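You operate a simulated robot arm through the tools that you are given. There is no shell and no other tool.

The job below is to be done with a simulated robot arm. You get a single attempt, and the scene is never put back.

Task
Seat and latch the loose ribbon inside the controller box.
Fine: draw the tray out, lift the latch, slide the ribbon home, shut the latch and the tray, then switch on: the display reads LINKED.

Only the result counts: the job must be done as asked and must still hold three seconds after the hand-in. Knocking over, shifting, dropping, spilling or breaking anything else fails it.

Robot
A 7-joint arm with a two-finger parallel gripper, fixed in place. Base frame: the origin is on the floor under the middle of its stand, x ahead of it, y to its left, z up. Lengths are in mm, angles in degrees, forces in N, time in s.
It reaches about 1247 mm from its shoulder. Its first joint turns from -132.0 to 132.0 degrees. Payload 3.91 kg.
Tool frame: the origin (TCP) lies between the finger pads and is the grasp point; the fingertips stand 30 mm ahead of it; z points along the fingers, y is the line along which they close. The gripper opens to 110 mm. The fingers are 20 mm wide and 10 mm thick; the gripper's body (48 by 112 mm) begins 55 mm behind the TCP.
Orientation is told as [roll, pitch, yaw] about the base's x, y, z axes, in that order, counted from this pose: with the fingers straight down and closing along the base's y, the tool's x points along the base's -x, its y along +y and its z along -z.

Tools
- The arm moves only by the tool send_rows. Its argument "steps" is a list of rows, each a list of 3 entries, a list of its own where there are three numbers: the turn, a rotation vector about the base's x, y, z in degrees, then the shift along the base's x, y, z in mm, then the finger opening in mm, from 0 to 110. In form: [[[ax, ay, az], [tx, ty, tz], gripper], ...]. A call has 1 to 20 rows; each row shifts and turns the commanded pose from where the row before left it. A row lasts 0.2 s, in which the tool goes at most 50 mm and 8.6 degrees; a call with a longer step from one row to the next is refused whole, and so is a gripper value outside its range. A pose out of reach is approached as far as the arm can. The call stops where the force on the tool passes 90 N (or 10 N more than at its start, if that is more) or the arm is blocked; 0.2 s more then pass. The fingers move at their own pace (about 108 mm/s each) and stop on an object; they squeeze with about 29 N. The grip force told is the motor's: it shows also when the fingers shut on nothing. Time passes only in rows, and 0.2 s behind the last, so rows that do not move let the fingers close. The reply holds the time, the measured pose of the TCP, the force on the tool along the base axes, the opening and the grip force, in the units named above and with some noise, with the torque about the TCP (base axes, N m) and any sound that the robot's microphone picked up.
- Cameras (640 x 400 px; columns grow to the right, rows downward): "scene" is fixed at [52, -644.1, 1521.4]; the picture's right is [0.24, -0.97, 0.00], its down [-0.70, -0.17, -0.69] and it looks along [0.67, 0.16, -0.72] (base axes); focal length 345 px, centre (320, 200). "wrist" rides on the gripper at [72, 17, -103] in the tool frame; the picture's right is [-0.23, 0.97, 0.00], its down [-0.76, -0.18, -0.62] and it looks along [-0.61, -0.14, 0.78] (tool axes); focal length 222 px, centre (320, 200).
- snapshot(camera): a new picture of that camera. No time passes.
- probe_pixels(camera, pixels): for up to 12 pixels [column, row] of the newest picture of that camera ("zoom" is the newest enlarged one), the place [x, y, z] in the base frame of the surface seen there, good to about 3 mm, but the place of the scene camera against the robot may be out by one fixed shift of up to 12 mm in any direction. No time passes.
- zoom(camera, box): a new picture of the part [left, top, right, bottom] of that camera's present view, enlarged. No time passes.
- sign_off(): hands the job in; it is judged then, once.

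Unless the task says otherwise, let go and move clear before handing in.

The tools are called after ">>>" as a command line: name --argument value ..., lists and objects as JSON in quotes. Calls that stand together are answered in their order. send_rows: Moves the arm, as the interface text tells. Its arguments: {"type":"object","properties":{"steps":{"type":"array","items":{"type":"array"}}},"required":["steps"]} The other tools are called the same way: snapshot (camera) takes a picture; probe_pixels (camera, pixels) gives the place of the surface under pixels of a picture; zoom (camera, box) takes an enlarged picture of a part of a camera's view; sign_off () hands the job in.

At the start:

```text
t: 0.0
tool_pos: [439.5, -293.1, 1157.9]
ee_rot: [0.0, 0.1, -0.1]
contact_force: [0.3, -0.4, -0.3]
wrist_torque: [0.0, -0.03, -0.03]
grip_width: 110.1
grasp_force: 0.0
```

scene: 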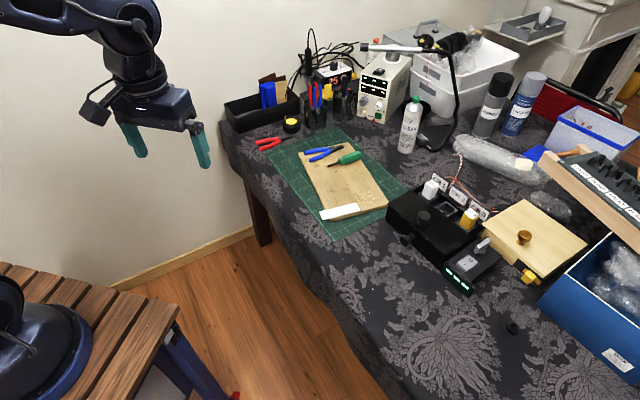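
wrist: 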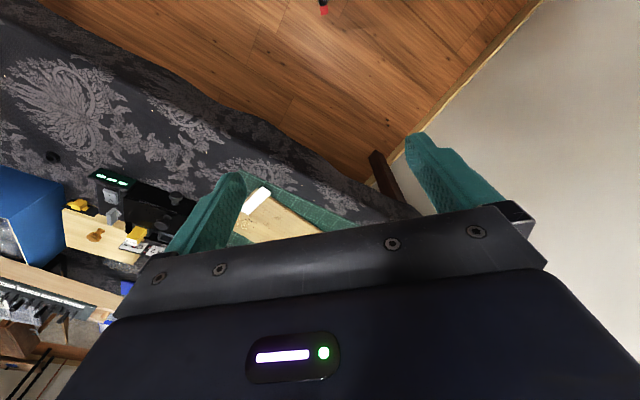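

The scene shows a black controller box around pixels (430,220), with a switch and display module near (470,265) and a wooden board with a knob near (525,240). I'll zoom in on that area before moving.

>>> zoom --camera "scene" --box '[370, 150, 610, 310]'

>>> zoom --camera "wrist" --box '[50, 160, 210, 260]'

```text
2.50 times, centred on (490, 230) of scene
```

zoom: 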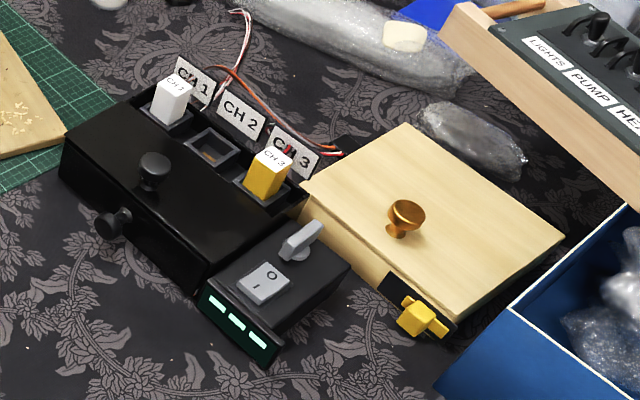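

```text
4.00 times, centred on (130, 210) of wrist
```

zoom: 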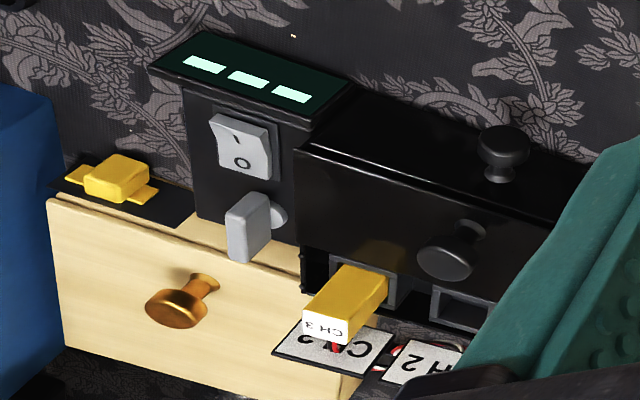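

The black box has a top knob (zoom px 153,170), a front knob (112,222) and plugs behind. Next to it are a display/rocker module and a wooden box with a yellow clasp. I'll probe the key points.

>>> zoom --camera "scene" --box '[370, 150, 530, 310]'

>>> zoom --camera "scene" --box '[370, 150, 610, 300]'

```text
2.50 times, centred on (450, 230) of scene
```

zoom: 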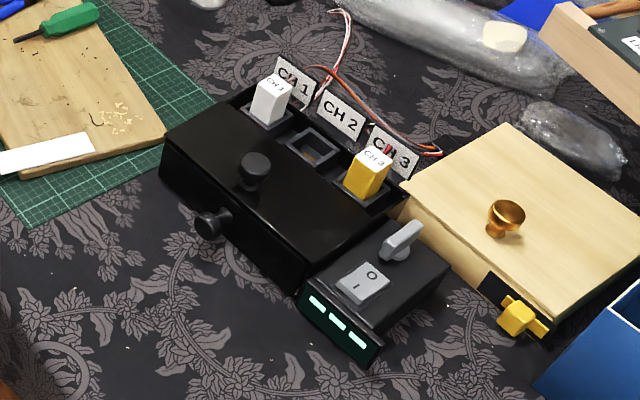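

```text
2.67 times, centred on (490, 225) of scene
```

zoom: 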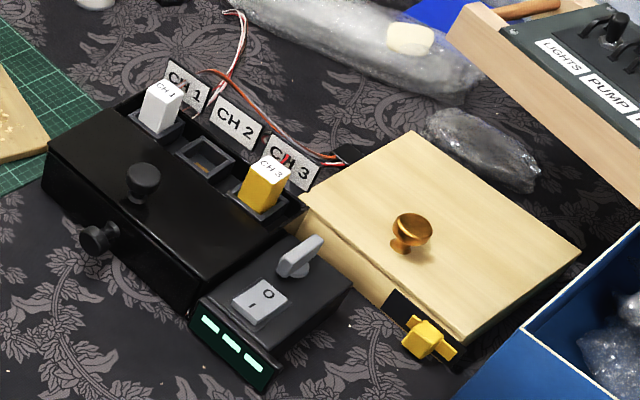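

>>> probe_pixels --camera "zoom" --pixels '[[142, 172], [98, 232], [200, 300], [50, 150], [300, 205], [125, 108], [262, 300], [305, 255], [418, 230], [426, 340], [160, 105], [205, 155]]'

>>> probe_pixels --camera "scene" --pixels '[[400, 300], [390, 235], [455, 320], [405, 125], [550, 75]]'

```text
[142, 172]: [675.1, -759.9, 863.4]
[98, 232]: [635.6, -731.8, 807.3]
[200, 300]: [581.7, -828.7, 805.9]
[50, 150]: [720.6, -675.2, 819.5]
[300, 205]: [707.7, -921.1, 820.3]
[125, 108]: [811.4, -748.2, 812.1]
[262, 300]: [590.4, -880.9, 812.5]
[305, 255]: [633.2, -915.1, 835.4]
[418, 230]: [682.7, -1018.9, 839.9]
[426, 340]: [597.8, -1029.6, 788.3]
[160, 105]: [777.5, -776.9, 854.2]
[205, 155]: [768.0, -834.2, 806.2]
```

```text
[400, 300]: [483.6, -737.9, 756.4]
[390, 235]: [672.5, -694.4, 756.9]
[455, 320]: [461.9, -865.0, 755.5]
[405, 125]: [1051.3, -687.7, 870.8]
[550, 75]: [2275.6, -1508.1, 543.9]
```

The table is at z≈756 and the black box top at z≈820. The front faces the robot, with its outward normal at about (-0.74, 0.67). I'll bring the wrist camera over the box with a yaw of about -42° for a closer look.

>>> send_rows --steps '[[[0, 0, -4.2], [12, -37, -11], 110], [[0, 0, -4.2], [12, -37, -11], 110], [[0, 0, -4.2], [12, -37, -11], 110], [[0, 0, -4.2], [12, -37, -11], 110], [[0, 0, -4.2], [12, -37, -11], 110], [[0, 0, -4.2], [12, -37, -11], 110], [[0, 0, -4.2], [12, -37, -11], 110], [[0, 0, -4.2], [12, -37, -11], 110], [[0, 0, -4.2], [12, -37, -11], 110], [[0, 0, -4.2], [12, -37, -11], 110], [[0, 0, 0], [0, 0, 0], 110]]'

>>> snapshot --camera "wrist"

>>> snapshot --camera "scene"

```text
t: 2.4
tool_pos: [559.7, -663.6, 1047.7]
ee_rot: [0.0, 0.0, -42.1]
contact_force: [0.0, 0.2, -0.3]
wrist_torque: [0.01, 0.02, -0.01]
grip_width: 110.1
grasp_force: 0.1
```

```text
taken
```

wrist: 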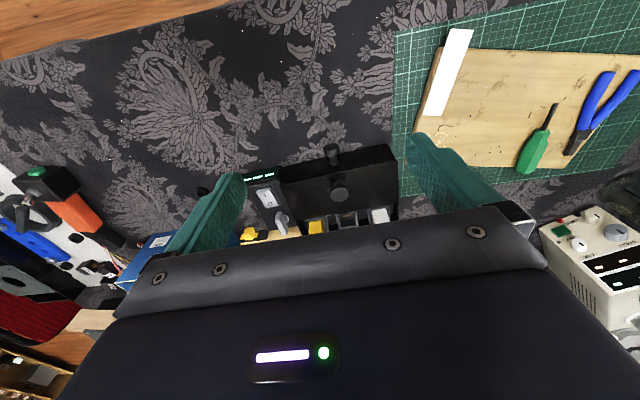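

```text
taken
```

scene: 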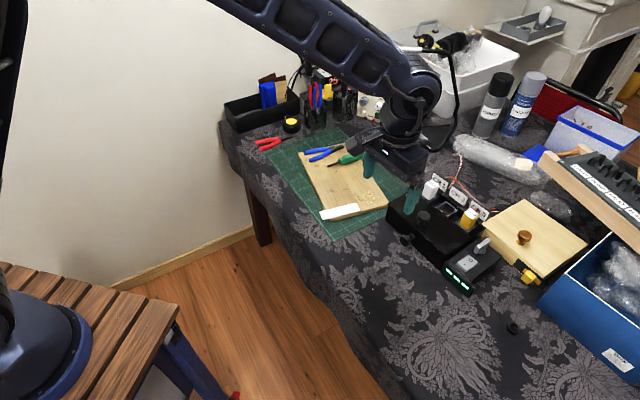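

The wrist view is upside-down, with the box at pixels (270–395, 145–230). The top knob is at (340,190), the front knob at (330,152) and the display near (262,175). I'll zoom there.

>>> zoom --camera "wrist" --box '[235, 130, 411, 240]'

>>> zoom --camera "scene" --box '[380, 170, 540, 300]'

```text
3.64 times, centred on (323, 185) of wrist
```

zoom: 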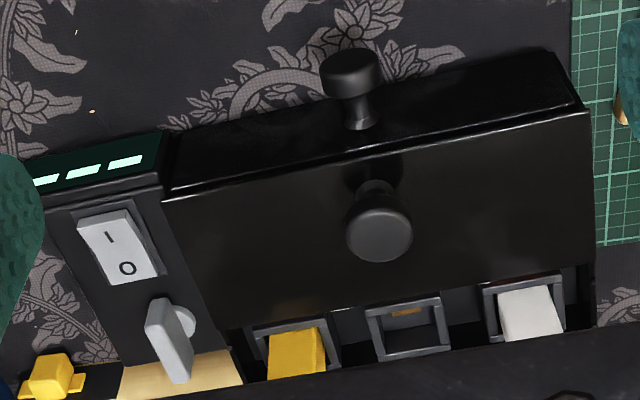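

```text
3.08 times, centred on (460, 235) of scene
```

zoom: 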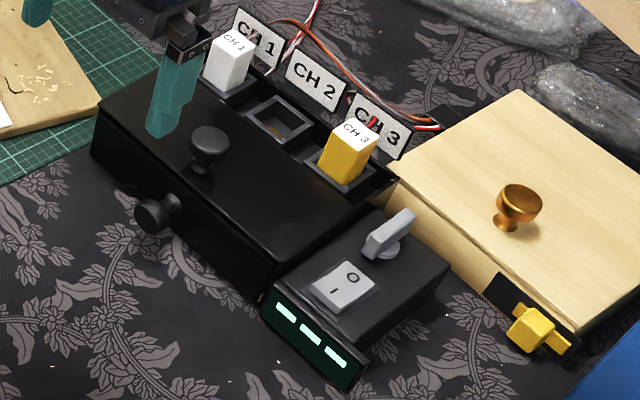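

The rocker (I/O), the display dashes, a grey lever, two knobs and the plug bay are all visible. I'd like a frontal, lower view of the box to understand the front seam and tray, so I'll tilt 30° and lower in front of it.

>>> send_rows --steps '[[[-3.35, -3.72, 0], [-3, 1, -25], 110], [[-3.35, -3.72, 0], [-3, 1, -25], 110], [[-3.35, -3.72, 0], [-3, 1, -25], 110], [[-3.35, -3.72, 0], [-3, 1, -25], 110], [[-3.35, -3.72, 0], [-3, 1, -25], 110], [[-3.35, -3.72, 0], [-3, 1, -25], 110], [[0, 0, 0], [0, 0, 0], 110]]'

>>> snapshot --camera "wrist"

```text
t: 4.0
tool_pos: [540.7, -658.8, 897.1]
ee_rot: [0.0, -30.1, -42.1]
contact_force: [-0.5, 0.3, 0.2]
wrist_torque: [0.01, 0.01, 0.02]
grip_width: 110.0
grasp_force: 0.1
```

```text
taken
```

wrist: 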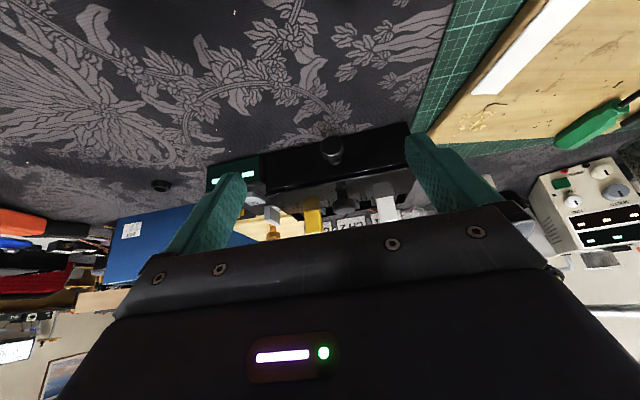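

>>> zoom --camera "wrist" --box '[200, 110, 430, 250]'

>>> zoom --camera "wrist" --box '[140, 170, 180, 200]'

```text
2.78 times, centred on (315, 180) of wrist
```

zoom: 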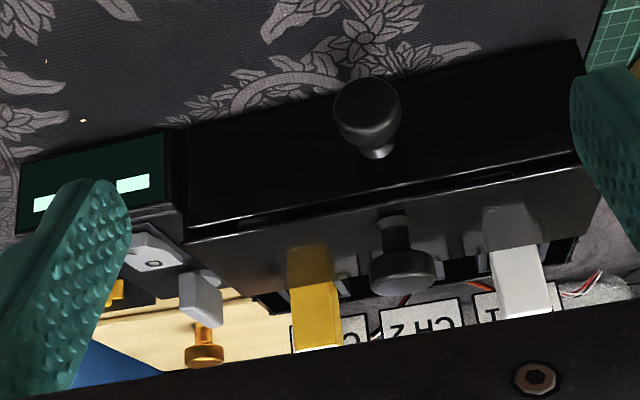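

```text
13.33 times, centred on (160, 185) of wrist
```

zoom: 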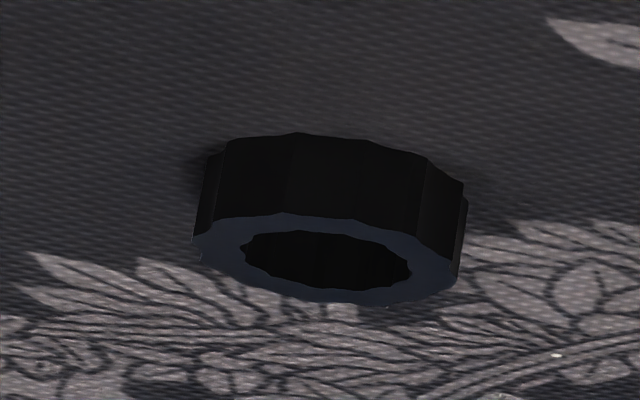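

Front view confirmed: the full-width drawer front carries a knob at zoom px (367,115), with a thin gap under the lid edge. I'll zoom again to probe precise locations with the wrist camera, which doesn't have the fixed shift.

>>> zoom --camera "wrist" --box '[240, 110, 430, 230]'

```text
3.33 times, centred on (335, 170) of wrist
```

zoom: 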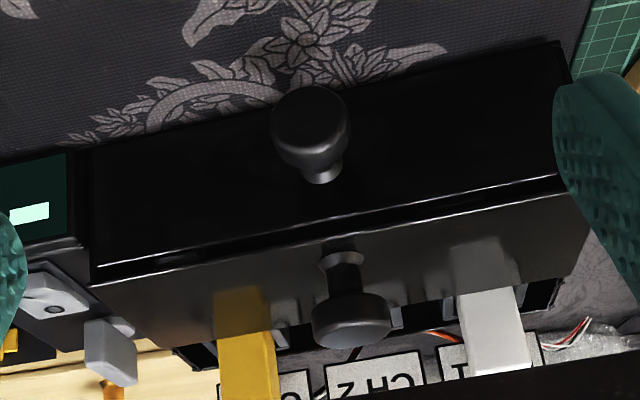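

>>> probe_pixels --camera "zoom" --pixels '[[308, 115], [275, 125], [345, 125], [318, 175], [97, 278], [555, 178], [100, 262], [200, 255], [450, 195], [340, 258], [350, 320], [110, 310]]'

>>> probe_pixels --camera "zoom" --pixels '[[565, 180], [150, 200], [450, 100], [150, 145], [510, 55], [310, 90], [310, 150], [30, 215], [60, 290], [120, 365]]'

```text
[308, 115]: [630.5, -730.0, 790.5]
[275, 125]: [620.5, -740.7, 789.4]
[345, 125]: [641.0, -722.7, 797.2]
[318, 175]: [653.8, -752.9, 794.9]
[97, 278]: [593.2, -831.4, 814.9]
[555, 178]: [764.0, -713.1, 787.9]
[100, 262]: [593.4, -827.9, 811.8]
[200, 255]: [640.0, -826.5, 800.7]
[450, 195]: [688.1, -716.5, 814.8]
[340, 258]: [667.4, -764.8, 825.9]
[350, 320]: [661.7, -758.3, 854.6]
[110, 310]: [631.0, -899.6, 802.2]
```

```text
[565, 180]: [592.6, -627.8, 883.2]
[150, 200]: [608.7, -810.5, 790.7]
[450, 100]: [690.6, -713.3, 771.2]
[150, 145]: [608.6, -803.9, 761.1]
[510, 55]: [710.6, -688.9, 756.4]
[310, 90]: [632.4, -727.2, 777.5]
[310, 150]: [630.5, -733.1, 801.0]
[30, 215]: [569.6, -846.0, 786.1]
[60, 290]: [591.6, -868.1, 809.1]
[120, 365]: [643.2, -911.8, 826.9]
```

The knob face centre is at about (630.5,-730.5,790), about 27 mm in diameter. The panel runs along (0.657,0.752), so yaw is about -41°. I'll align above the knob with 20° tilt and 60 mm opening.

>>> send_rows --steps '[[[1.64, 1.88, 0.25], [23.1, -18.5, -9], 70], [[1.64, 1.88, 0.25], [23.1, -18.5, -9], 60], [[1.64, 1.88, 0.25], [23.1, -18.5, -9], 60], [[1.64, 1.88, 0.25], [23.1, -18.4, -10], 60], [[0, 0, 0], [0, 0, 0], 60]]'

>>> snapshot --camera "wrist"

```text
t: 5.2
tool_pos: [636.0, -732.6, 859.1]
ee_rot: [0.0, -20.1, -41.0]
contact_force: [-0.6, -0.4, -0.2]
wrist_torque: [-0.01, 0.02, 0.05]
grip_width: 59.7
grasp_force: 0.0
```

```text
taken
```

wrist: 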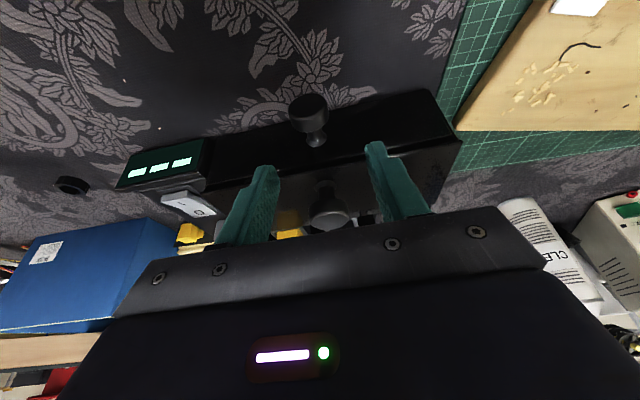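

The knob is at (308,112), between the two fingertips at (268,170) and (375,145). I'll verify the position with a probe.

>>> zoom --camera "wrist" --box '[240, 70, 400, 170]'

>>> probe_pixels --camera "wrist" --pixels '[[308, 103], [290, 110], [326, 108], [308, 120], [268, 172], [373, 148], [330, 205], [315, 140], [220, 165], [440, 110]]'

```text
4.00 times, centred on (320, 120) of wrist
```

zoom: 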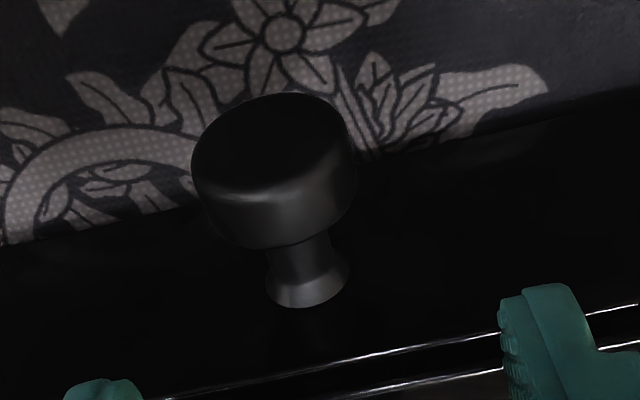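

```text
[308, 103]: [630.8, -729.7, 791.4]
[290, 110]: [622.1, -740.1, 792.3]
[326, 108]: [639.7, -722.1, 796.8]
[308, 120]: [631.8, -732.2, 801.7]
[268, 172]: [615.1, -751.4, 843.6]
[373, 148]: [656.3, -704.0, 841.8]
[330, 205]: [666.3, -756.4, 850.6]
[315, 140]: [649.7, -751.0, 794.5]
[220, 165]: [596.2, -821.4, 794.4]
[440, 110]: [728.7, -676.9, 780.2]
```

The knob position is confirmed at centre ≈(635,-735,790). I'll lower straight down around it and close.

>>> send_rows --steps '[[[0, 0, 0], [-0.5, 0, -15], 60], [[0, 0, 0], [-0.5, 0, -15], 60], [[0, 0, 0], [-0.5, 0, -15], 60], [[0, 0, 0], [-0.5, 0, -13], 60], [[0, 0, 0], [0, 0, 0], 60]]'

>>> snapshot --camera "wrist"

```text
t: 6.4
tool_pos: [631.5, -733.1, 801.6]
ee_rot: [-0.1, -20.1, -40.9]
contact_force: [-0.2, 0.1, 0.1]
wrist_torque: [0.01, -0.01, 0.01]
grip_width: 60.0
grasp_force: 0.1
```

```text
taken
```

wrist: 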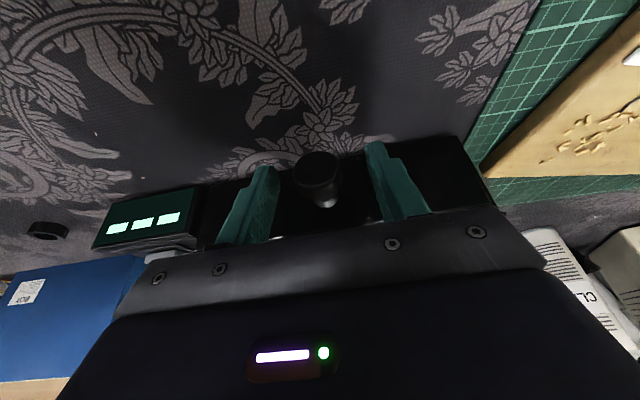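

The knob at (317,172) is between the fingers. I'll close on it and wait.

>>> send_rows --steps '[[[0, 0, 0], [0, 0, 0], 20], [[0, 0, 0], [0, 0, 0], 15], [[0, 0, 0], [0, 0, 0], 15]]'

>>> snapshot --camera "wrist"

```text
t: 7.2
tool_pos: [630.9, -732.4, 802.1]
ee_rot: [-0.1, -20.1, -41.0]
contact_force: [-6.9, -10.6, -2.0]
wrist_torque: [-0.31, 0.02, -0.04]
grip_width: 29.5
grasp_force: 45.1
```

```text
taken
```

wrist: 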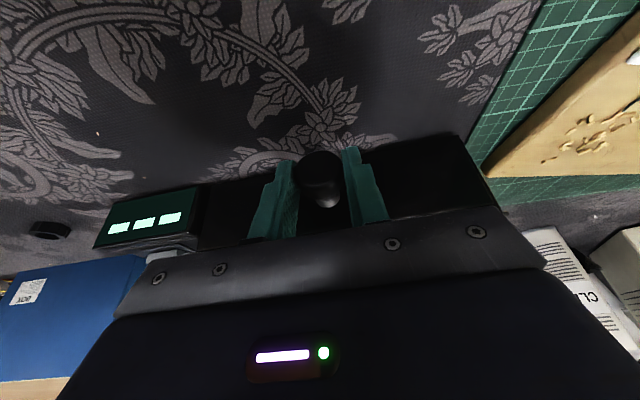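

The knob is held at 29.5 mm with a slight side load. I'll ease toward it and try a small pull of about 8 mm to read the force.

>>> send_rows --steps '[[[0, 0, 0], [-0.6, -0.7, 0], 15], [[0, 0, 0], [-3, 2.6, 0], 15], [[0, 0, 0], [-3, 2.6, 0], 15], [[0, 0, 0], [0, 0, 0], 15]]'

>>> snapshot --camera "wrist"

```text
t: 8.2
tool_pos: [624.7, -728.2, 800.7]
ee_rot: [0.0, -20.1, -41.0]
contact_force: [-7.9, -12.8, 0.2]
wrist_torque: [-0.46, -0.24, -0.08]
grip_width: 30.0
grasp_force: 44.9
```

```text
taken
```

wrist: 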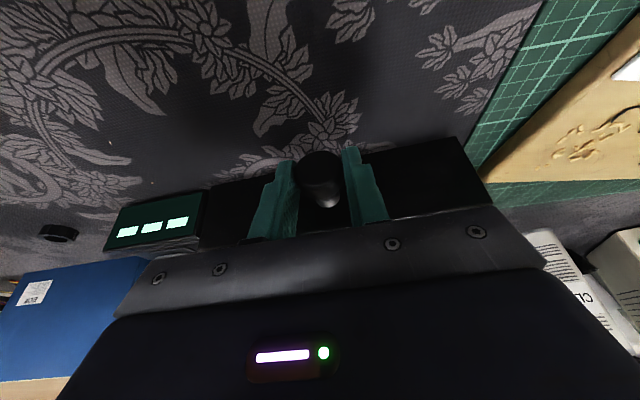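

The drawer follows freely: pull force is about 2 N, with a side load of about 15 N. I'll keep pulling in steps with slight lateral correction.

>>> send_rows --steps '[[[0, 0, 0], [-0.7, -0.8, 0], 15], [[0, 0, 0], [-6, 5.2, 0], 15], [[0, 0, 0], [-6, 5.2, 0], 15], [[0, 0, 0], [0, 0, 0], 15]]'

>>> snapshot --camera "wrist"

>>> snapshot --camera "scene"

```text
t: 9.2
tool_pos: [612.8, -717.8, 801.5]
ee_rot: [-0.1, -20.0, -40.9]
contact_force: [0.7, 1.1, 5.7]
wrist_torque: [0.53, 0.44, -0.11]
grip_width: 29.8
grasp_force: 44.9
```

```text
taken
```

wrist: 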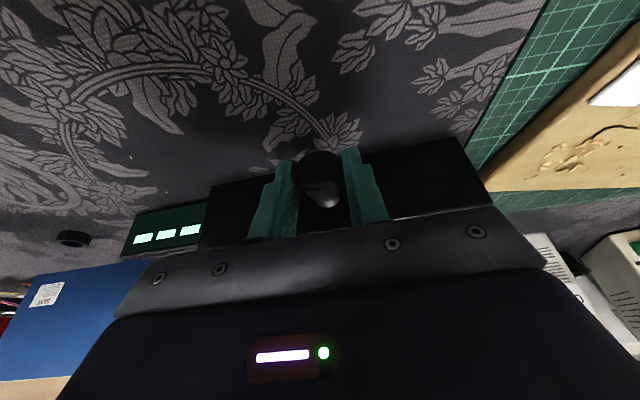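

```text
taken
```

scene: 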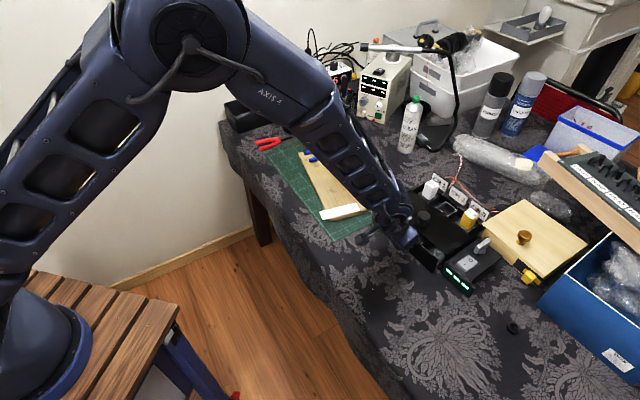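

The drawer front now protrudes beyond the display and the side load is gone. I'll check that the box body itself isn't moving.

>>> zoom --camera "scene" --box '[370, 150, 610, 310]'

```text
2.50 times, centred on (490, 230) of scene
```

zoom: 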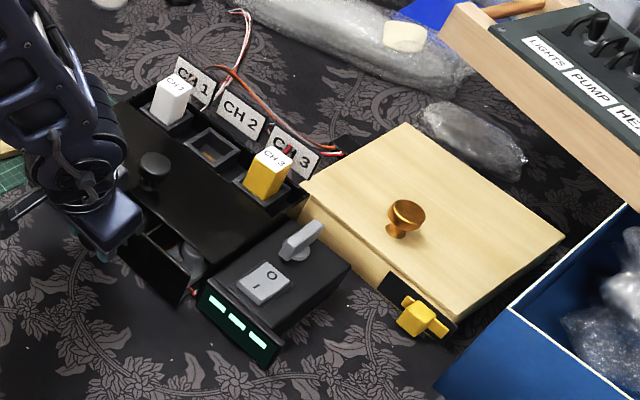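

The body is static and grey parts are visible inside the drawer. I'll continue pulling in moderate increments while watching the force.

>>> send_rows --steps '[[[0, 0, 0], [-6, 5.2, -0.3], 15], [[0, 0, 0], [-6, 5.2, 0], 15], [[0, 0, 0], [-6, 5.2, 0], 15], [[0, 0, 0], [0, 0, 0], 15]]'

>>> zoom --camera "scene" --box '[370, 150, 530, 310]'

```text
t: 10.2
tool_pos: [594.4, -701.4, 801.4]
ee_rot: [0.0, -19.9, -41.0]
contact_force: [3.4, 5.9, 5.9]
wrist_torque: [-0.08, -0.36, -0.04]
grip_width: 29.5
grasp_force: 45.4
```

```text
2.50 times, centred on (450, 230) of scene
```

zoom: 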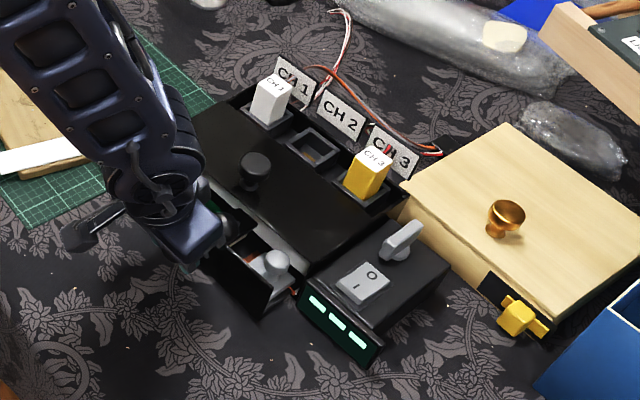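

About 43 mm is out, with a grey cylinder and other parts inside. There's a small side load of about 7 N, so I'll correct the direction slightly and keep pulling.

>>> send_rows --steps '[[[0, 0, 0], [-5.6, 5.6, -0.3], 15], [[0, 0, 0], [-5.9, 5.3, -0.3], 15], [[0, 0, 0], [-5.9, 5.3, 0], 15], [[0, 0, 0], [0, 0, 0], 15]]'

>>> zoom --camera "scene" --box '[370, 150, 530, 310]'

```text
t: 11.2
tool_pos: [576.9, -686.2, 802.6]
ee_rot: [-0.1, -20.1, -41.1]
contact_force: [-3.6, -1.4, 16.2]
wrist_torque: [0.01, 0.22, 0.25]
grip_width: 29.6
grasp_force: 44.7
```

```text
2.50 times, centred on (450, 230) of scene
```

zoom: 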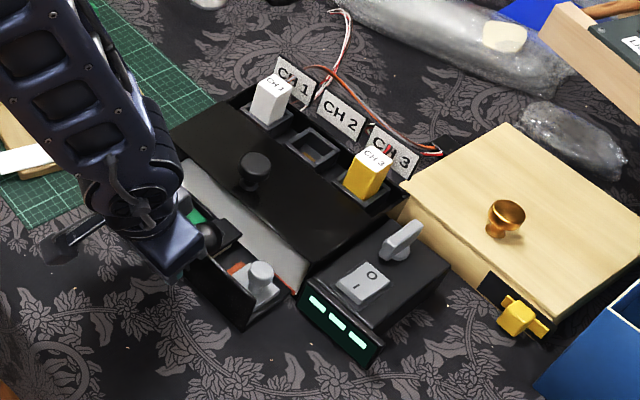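

About 67 mm is out, and a wide silver ribbon is showing behind the components. I pushed slightly down, so I'll ease up and keep pulling.

>>> send_rows --steps '[[[0, 0, 0], [-5.9, 5.3, 0.5], 15], [[0, 0, 0], [-5.9, 5.3, 0.3], 15], [[0, 0, 0], [0, 0, 0], 15]]'

>>> zoom --camera "scene" --box '[370, 150, 530, 310]'

```text
t: 12.0
tool_pos: [563.3, -674.1, 802.9]
ee_rot: [0.0, -20.0, -41.1]
contact_force: [-8.6, -7.6, 8.6]
wrist_torque: [0.54, 0.87, -0.29]
grip_width: 29.5
grasp_force: 44.9
```

```text
2.50 times, centred on (450, 230) of scene
```

zoom: 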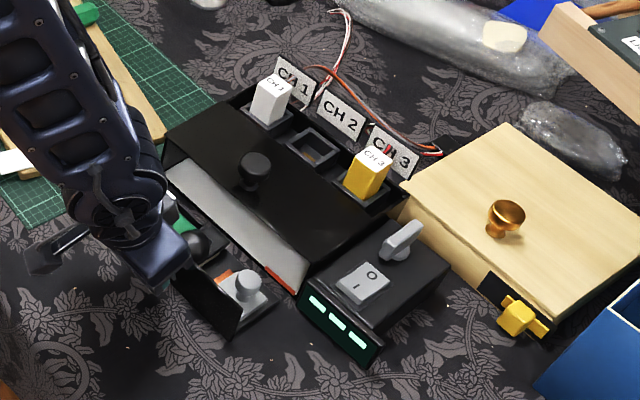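

The tray is about 85 mm out, with no stop felt yet. I'll look through the wrist camera at what has been exposed.

>>> snapshot --camera "wrist"

>>> zoom --camera "scene" --box '[390, 190, 470, 250]'

```text
taken
```

wrist: 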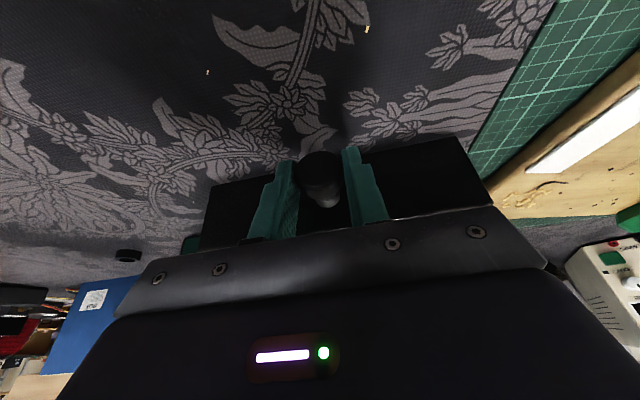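

```text
6.67 times, centred on (430, 220) of scene
```

zoom: 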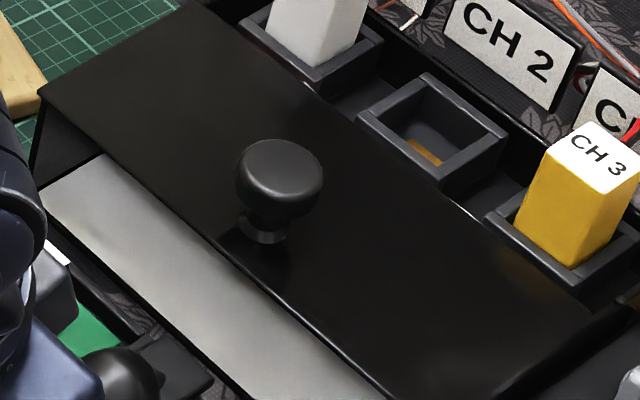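

A green board, a grey block and a black knob are visible in the tray at (90,340) of the zoom. I'll release the knob, rise and back away to view the tray properly.

>>> send_rows --steps '[[[0, 0, 0], [-0.4, -0.5, 0], 40], [[0, 0, 0], [0, 0, 0], 60], [[0, 0, 0], [0, 0, 0], 60], [[0, 0, 0], [-3, 2.6, 20], 60], [[0, 0, 0], [-5, 4.4, 30], 60], [[0, 0, 0], [-5, 4.4, 40], 60], [[0, 0, 0], [-5, 4.4, 40], 60], [[0, 0, 0], [0, 0, 40], 60], [[0, 0, 0], [0, 0, 0], 60]]'

>>> snapshot --camera "wrist"

>>> zoom --camera "scene" --box '[370, 150, 530, 310]'

```text
t: 14.0
tool_pos: [545.8, -659.3, 971.9]
ee_rot: [0.1, -20.1, -40.9]
contact_force: [-0.5, 0.3, -1.2]
wrist_torque: [0.0, -0.03, 0.0]
grip_width: 59.7
grasp_force: 0.2
```

```text
taken
```

wrist: 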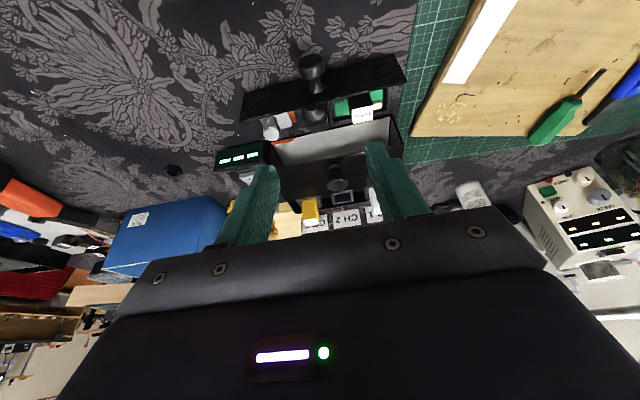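

```text
2.50 times, centred on (450, 230) of scene
```

zoom: 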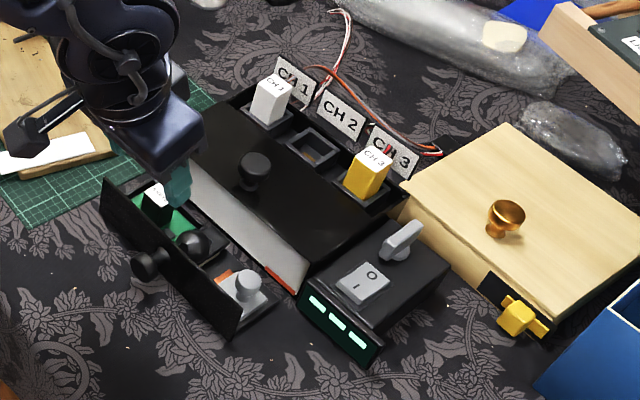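

The tray is now in view at wrist pixels (245–405, 85–165). I'll zoom in closely.

>>> zoom --camera "wrist" --box '[230, 70, 410, 180]'

>>> zoom --camera "scene" --box '[390, 215, 450, 255]'

```text
3.56 times, centred on (320, 125) of wrist
```

zoom: 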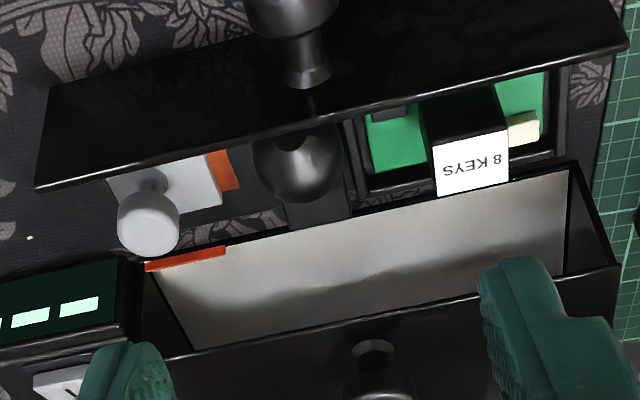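

```text
10.00 times, centred on (420, 235) of scene
```

zoom: 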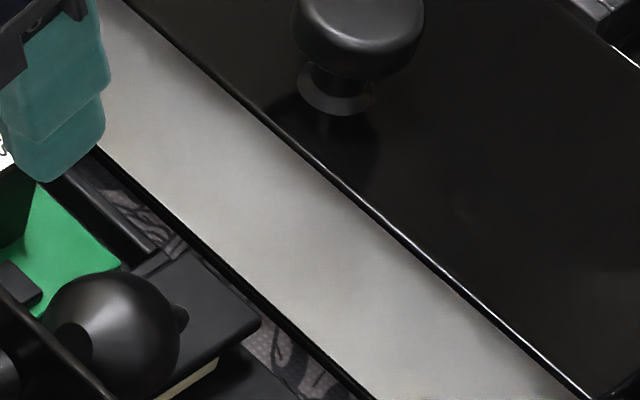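

The tray holds a green board with an "8 KEYS" part, a black ball on an arm in the middle, and a grey plate with a grey knob and an orange mark. I'll get a straight-down view.

>>> send_rows --steps '[[[3.28, 3.76, 0], [13.5, -11.5, -7], 60], [[3.28, 3.76, 0], [13.5, -11.5, -7], 60], [[3.28, 3.76, 0], [13.5, -11.5, -7], 60], [[3.28, 3.76, 0], [13.5, -11.5, -7], 60], [[0, 0, 0], [0, 0, 0], 60]]'

>>> snapshot --camera "wrist"

>>> zoom --camera "wrist" --box '[220, 60, 420, 190]'

```text
t: 15.2
tool_pos: [600.5, -706.7, 943.8]
ee_rot: [0.0, -0.1, -40.9]
contact_force: [-0.2, 0.5, -0.3]
wrist_torque: [-0.03, -0.01, -0.02]
grip_width: 60.0
grasp_force: 0.1
```

```text
taken
```

wrist: 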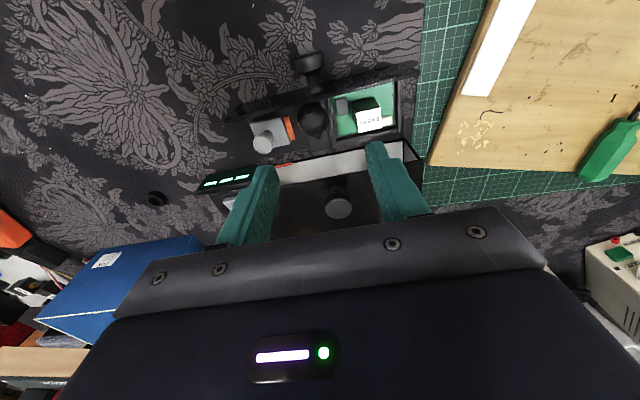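

```text
3.08 times, centred on (320, 125) of wrist
```

zoom: 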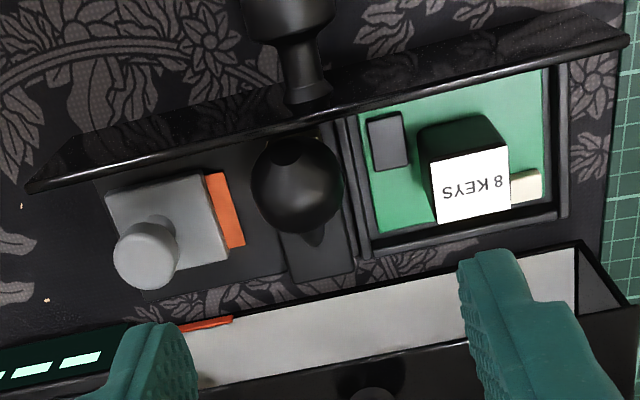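

Viewed from above (upside-down image), there's a grey block with a knob and an orange tongue facing a black arm with a ball, which looks like the latch over a connector. The green board is on the other side. I'll probe these positions.

>>> probe_pixels --camera "zoom" --pixels '[[145, 255], [145, 235], [115, 195], [205, 180], [225, 255], [225, 210], [240, 205], [295, 185], [310, 250], [320, 270], [290, 265], [350, 265]]'

>>> probe_pixels --camera "zoom" --pixels '[[260, 240], [160, 295], [350, 150], [385, 140], [470, 190], [525, 185], [400, 215], [365, 240], [30, 185], [620, 40], [300, 325], [290, 15]]'

```text
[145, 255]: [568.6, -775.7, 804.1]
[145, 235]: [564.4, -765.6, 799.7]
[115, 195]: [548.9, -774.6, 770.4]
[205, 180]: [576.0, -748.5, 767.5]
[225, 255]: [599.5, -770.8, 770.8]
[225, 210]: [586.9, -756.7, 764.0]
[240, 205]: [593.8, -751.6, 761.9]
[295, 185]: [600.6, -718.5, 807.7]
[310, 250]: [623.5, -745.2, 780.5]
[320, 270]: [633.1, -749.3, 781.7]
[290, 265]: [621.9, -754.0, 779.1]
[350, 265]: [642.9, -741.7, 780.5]
```

```text
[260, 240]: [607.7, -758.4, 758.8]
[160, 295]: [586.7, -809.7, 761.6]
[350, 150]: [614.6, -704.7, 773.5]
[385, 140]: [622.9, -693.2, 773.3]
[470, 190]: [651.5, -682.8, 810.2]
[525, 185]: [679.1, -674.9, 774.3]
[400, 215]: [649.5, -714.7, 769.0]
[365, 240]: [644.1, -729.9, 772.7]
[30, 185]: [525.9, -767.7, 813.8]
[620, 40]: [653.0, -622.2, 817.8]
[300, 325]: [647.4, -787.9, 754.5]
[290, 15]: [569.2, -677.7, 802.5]
```

Positions are consistent. The block occupies s 922–957 and t −222…−185, with its orange tongue pointing to +t. The latch arm top is at z≈780 and the ball at z≈808. I need to see how the latch hinges, so I'll zoom hard on it from both cameras.

>>> zoom --camera "wrist" --box '[285, 90, 345, 150]'

>>> zoom --camera "scene" --box '[392, 205, 452, 275]'

```text
6.67 times, centred on (315, 120) of wrist
```

zoom: 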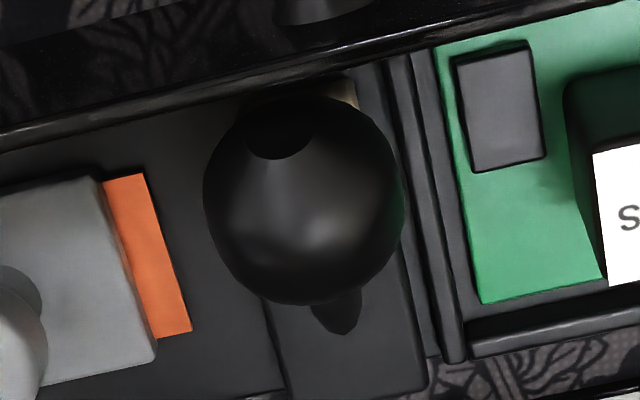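

```text
5.71 times, centred on (422, 240) of scene
```

zoom: 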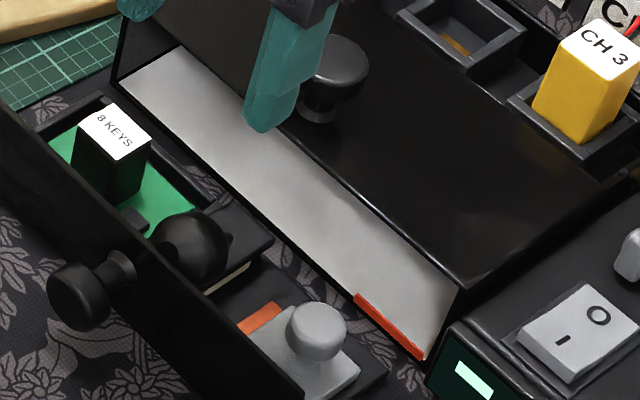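

The latch bar sits over a cream connector strip facing the orange tongue. I'll zoom tighter to find the hinge.

>>> zoom --camera "scene" --box '[405, 235, 440, 262]'

>>> zoom --camera "wrist" --box '[295, 95, 335, 145]'

```text
14.81 times, centred on (422, 248) of scene
```

zoom: 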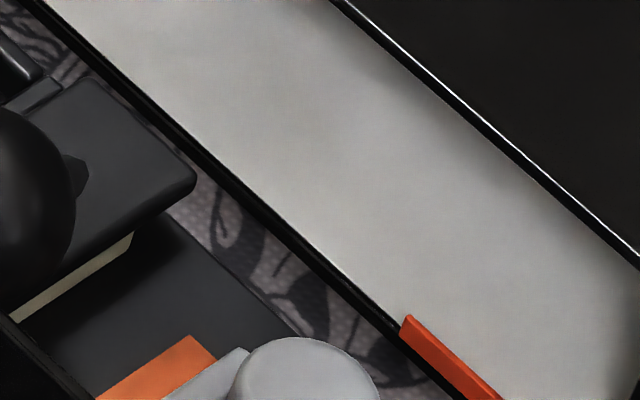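

```text
8.00 times, centred on (315, 120) of wrist
```

zoom: 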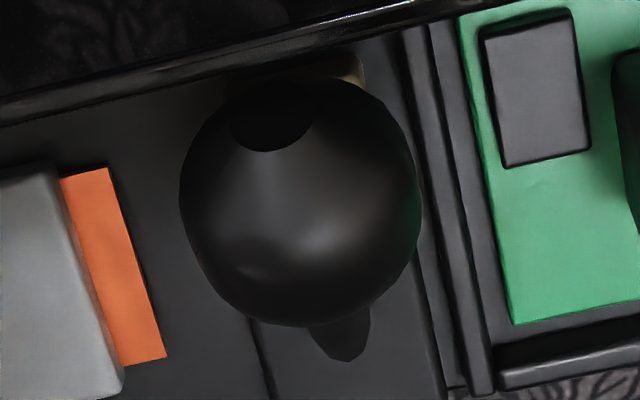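

The hinge is still ambiguous from these views. I'll swing the wrist camera round to look from the right-hand side of the tray, rotating yaw about +61° and adding 20° tilt.

>>> send_rows --steps '[[[0, 0, 7.6], [-9.5, -7.2, 0], 60], [[0, 0, 7.6], [-9.5, -7.2, 0], 60], [[0, 0, 7.6], [-9.5, -7.2, 0], 60], [[0, 0, 7.6], [-9.5, -7.2, 0], 60], [[0, 0, 7.6], [-9.5, -7.2, 0], 60], [[0, 0, 7.6], [-9.5, -7.2, 0], 60], [[0, 0, 7.6], [-9.5, -7.2, 0], 60], [[0, 0, 7.6], [-9.5, -7.2, 0], 60], [[2.28, -6.27, 0], [0, 0, -9], 60], [[2.28, -6.27, 0], [0, 0, -9], 60], [[2.28, -6.27, 0], [0, 0, -9], 60], [[0, 0, 0], [0, 0, 0], 60]]'

>>> snapshot --camera "wrist"

```text
t: 17.8
tool_pos: [524.3, -763.5, 917.4]
ee_rot: [0.0, -20.2, 19.8]
contact_force: [-0.1, 0.3, 0.3]
wrist_torque: [0.01, -0.03, -0.04]
grip_width: 60.0
grasp_force: 0.0
```

```text
taken
```

wrist: 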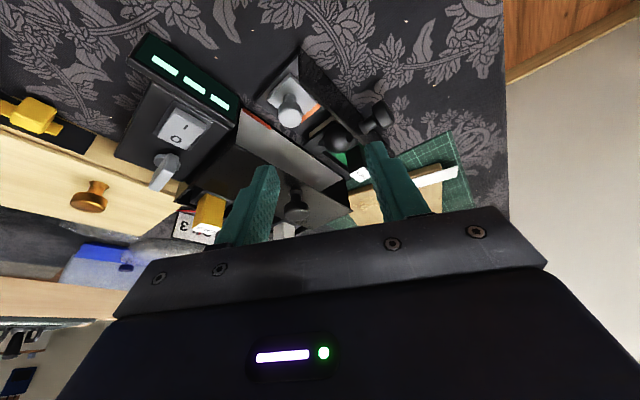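

>>> zoom --camera "wrist" --box '[260, 65, 400, 185]'

>>> zoom --camera "wrist" --box '[120, 30, 240, 190]'

```text
3.33 times, centred on (330, 125) of wrist
```

zoom: 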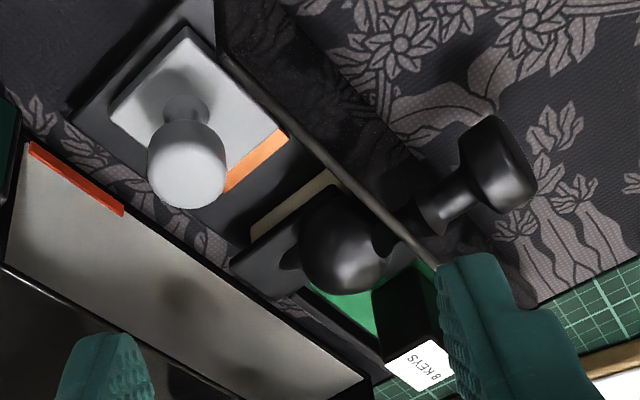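

```text
2.50 times, centred on (180, 110) of wrist
```

zoom: 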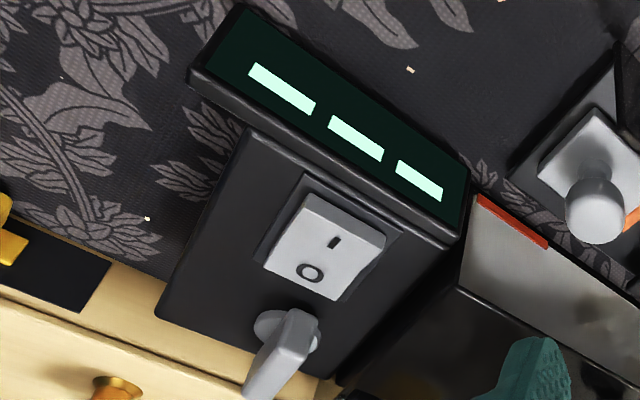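

I can see the cream connector under the plate and the ball with a nub, but I need a flatter angle. I'll close the fingers somewhat, move further out to the right and look along the tray at low elevation.

>>> send_rows --steps '[[[0, 0, 6], [-17, -26, 0], 20], [[0, 0, 6], [-17, -26, 0], 20], [[0, 0, 6], [-17, -26, 0], 20], [[4.1, -5.25, 0], [0, 0, -23], 20], [[4.1, -5.25, 0], [0, 0, -23], 20], [[4.1, -5.25, 0], [0, 0, -23], 20], [[0, 0, 0], [0, 0, 0], 20]]'

>>> snapshot --camera "wrist"

```text
t: 19.4
tool_pos: [474.1, -842.6, 848.6]
ee_rot: [0.1, -40.2, 37.9]
contact_force: [0.2, 0.7, -0.2]
wrist_torque: [0.04, 0.01, 0.01]
grip_width: 19.9
grasp_force: 0.0
```

```text
taken
```

wrist: 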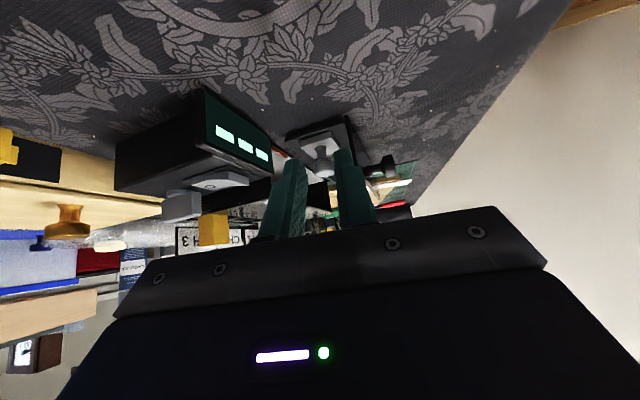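

>>> zoom --camera "wrist" --box '[270, 110, 400, 220]'

```text
3.64 times, centred on (335, 165) of wrist
```

zoom: 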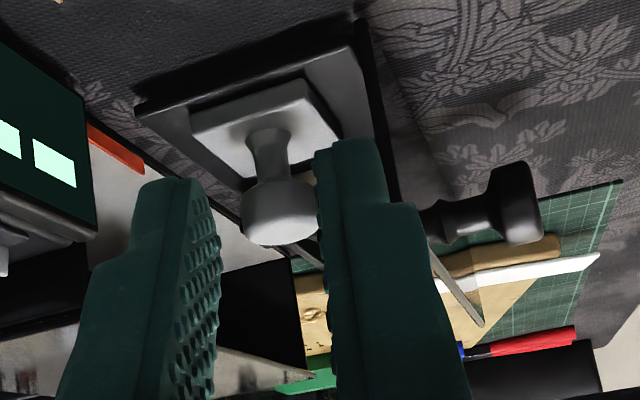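

The grey knob and fingers hide the latch at this low angle. I'll raise the camera to about 35° elevation and spread the fingers out of the way.

>>> send_rows --steps '[[[0, 0, 0], [0, 0, 30], 20], [[-3.08, 3.94, 0], [12, 10, 15], 60], [[-3.08, 3.94, 0], [12, 10, 8], 100], [[0, 0, 0], [9, 7, 0], 110], [[0, 0, 0], [0, 0, 0], 110], [[0, 0, 0], [0, 0, 0], 110]]'

>>> snapshot --camera "wrist"

>>> zoom --camera "wrist" --box '[270, 90, 400, 220]'

```text
t: 20.8
tool_pos: [507.5, -816.7, 900.6]
ee_rot: [0.1, -30.1, 37.8]
contact_force: [0.2, 0.1, 0.1]
wrist_torque: [-0.02, 0.0, -0.01]
grip_width: 110.0
grasp_force: 0.0
```

```text
taken
```

wrist: 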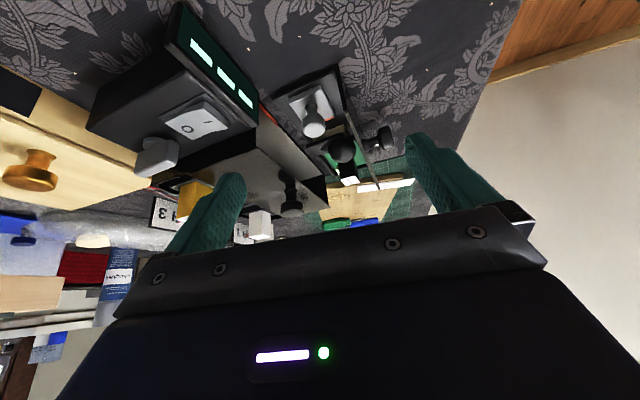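

```text
3.08 times, centred on (335, 155) of wrist
```

zoom: 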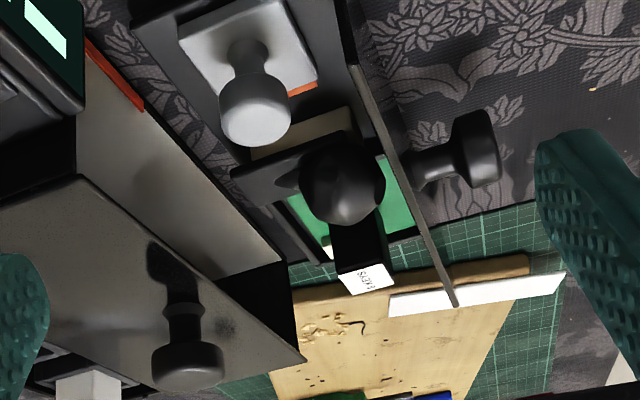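

>>> zoom --camera "wrist" --box '[310, 115, 370, 165]'

```text
8.00 times, centred on (340, 140) of wrist
```

zoom: 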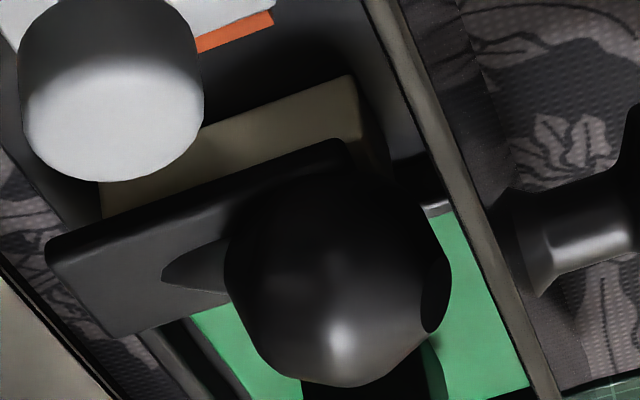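

The latch plate sits on the cream connector, and the ball on its stem is at the plate's front end. I'll probe the nub, plate edges and ball to settle the geometry.

>>> probe_pixels --camera "zoom" --pixels '[[190, 275], [120, 275], [60, 255], [110, 330], [335, 150], [245, 165], [330, 90], [340, 340], [300, 250], [380, 230], [437, 290], [250, 260]]'

```text
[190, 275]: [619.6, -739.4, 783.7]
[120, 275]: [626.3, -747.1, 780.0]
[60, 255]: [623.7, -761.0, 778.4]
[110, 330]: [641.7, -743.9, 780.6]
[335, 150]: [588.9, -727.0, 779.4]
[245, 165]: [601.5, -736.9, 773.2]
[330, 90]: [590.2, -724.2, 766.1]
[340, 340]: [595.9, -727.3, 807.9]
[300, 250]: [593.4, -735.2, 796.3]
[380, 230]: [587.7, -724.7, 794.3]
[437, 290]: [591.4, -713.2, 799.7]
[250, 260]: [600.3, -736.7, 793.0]
```

The geometry is clear. The plate spans s 920–971 and t −162…−137 with its top at z≈780. The ball centre is about (601,-720,794), on a handle that points forward, so the hinge is likely at the rear edge. I'll return to yaw −41° with the tool vertical above the ball.

>>> send_rows --steps '[[[-4.62, 5.91, 0], [0, 0, 6], 110], [[-4.62, 5.91, 0], [0, 0, 6], 110], [[-4.62, 5.91, 0], [0, 0, 6], 100], [[-4.62, 5.91, 0], [0, 0, 6], 50], [[0, 0, -7.9], [9.4, 9.6, 0], 50], [[0, 0, -7.9], [9.4, 9.6, 0], 50], [[0, 0, -7.9], [9.4, 9.6, 0], 50], [[0, 0, -7.9], [9.4, 9.6, 0], 50], [[0, 0, -7.9], [9.4, 9.6, 0], 50], [[0, 0, -7.9], [9.4, 9.6, 0], 50], [[0, 0, -7.9], [9.4, 9.6, 0], 50], [[0, 0, -7.9], [9.4, 9.6, 0], 50], [[0, 0, -7.9], [9.4, 9.6, 0], 50], [[0, 0, -7.8], [9.4, 9.6, 0], 50], [[0, 0, 0], [0, 0, 0], 50]]'

>>> snapshot --camera "wrist"

```text
t: 24.0
tool_pos: [599.9, -718.6, 923.1]
ee_rot: [0.0, -0.1, -41.1]
contact_force: [0.7, -0.6, -0.4]
wrist_torque: [-0.01, -0.02, -0.02]
grip_width: 50.1
grasp_force: 0.0
```

```text
taken
```

wrist: 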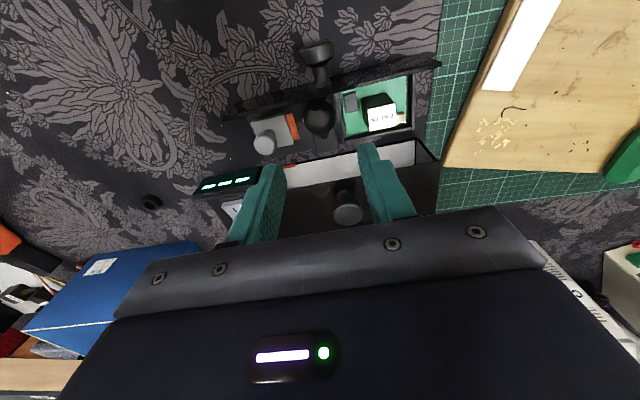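

I'm above the ball, seen at (320,115). I'll descend part way and check alignment.

>>> send_rows --steps '[[[0, 0, 0], [0.5, -0.6, -25], 50], [[0, 0, 0], [0.5, -0.5, -25], 50], [[0, 0, 0], [0.4, -0.5, -22], 50], [[0, 0, 0], [0, 0, -12], 50], [[0, 0, 0], [0, 0, 0], 50]]'

>>> snapshot --camera "wrist"

>>> zoom --camera "wrist" --box '[230, 70, 410, 200]'

```text
t: 25.2
tool_pos: [600.9, -720.7, 840.0]
ee_rot: [0.0, -0.1, -41.1]
contact_force: [-0.4, 0.4, -0.5]
wrist_torque: [0.0, 0.02, -0.02]
grip_width: 49.9
grasp_force: 0.1
```

```text
taken
```

wrist: 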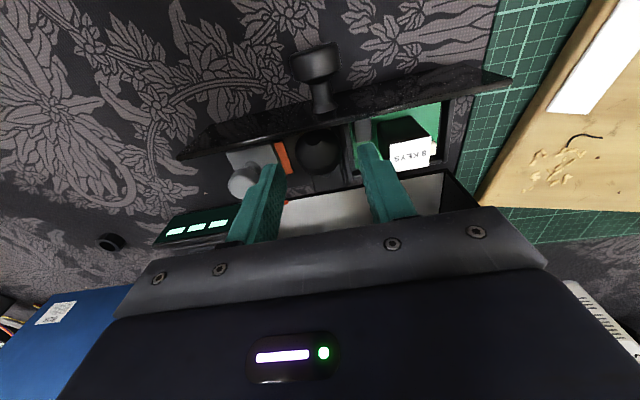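

```text
3.08 times, centred on (320, 135) of wrist
```

zoom: 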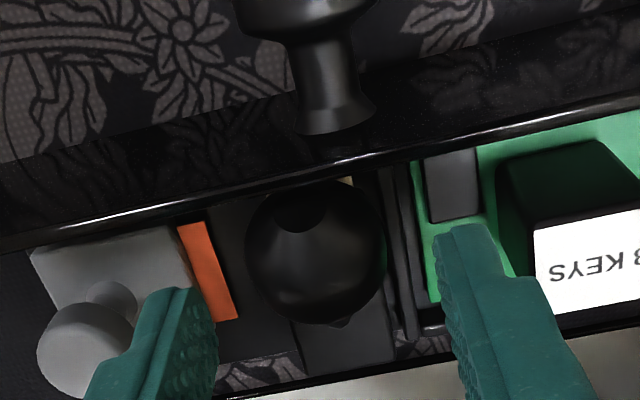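

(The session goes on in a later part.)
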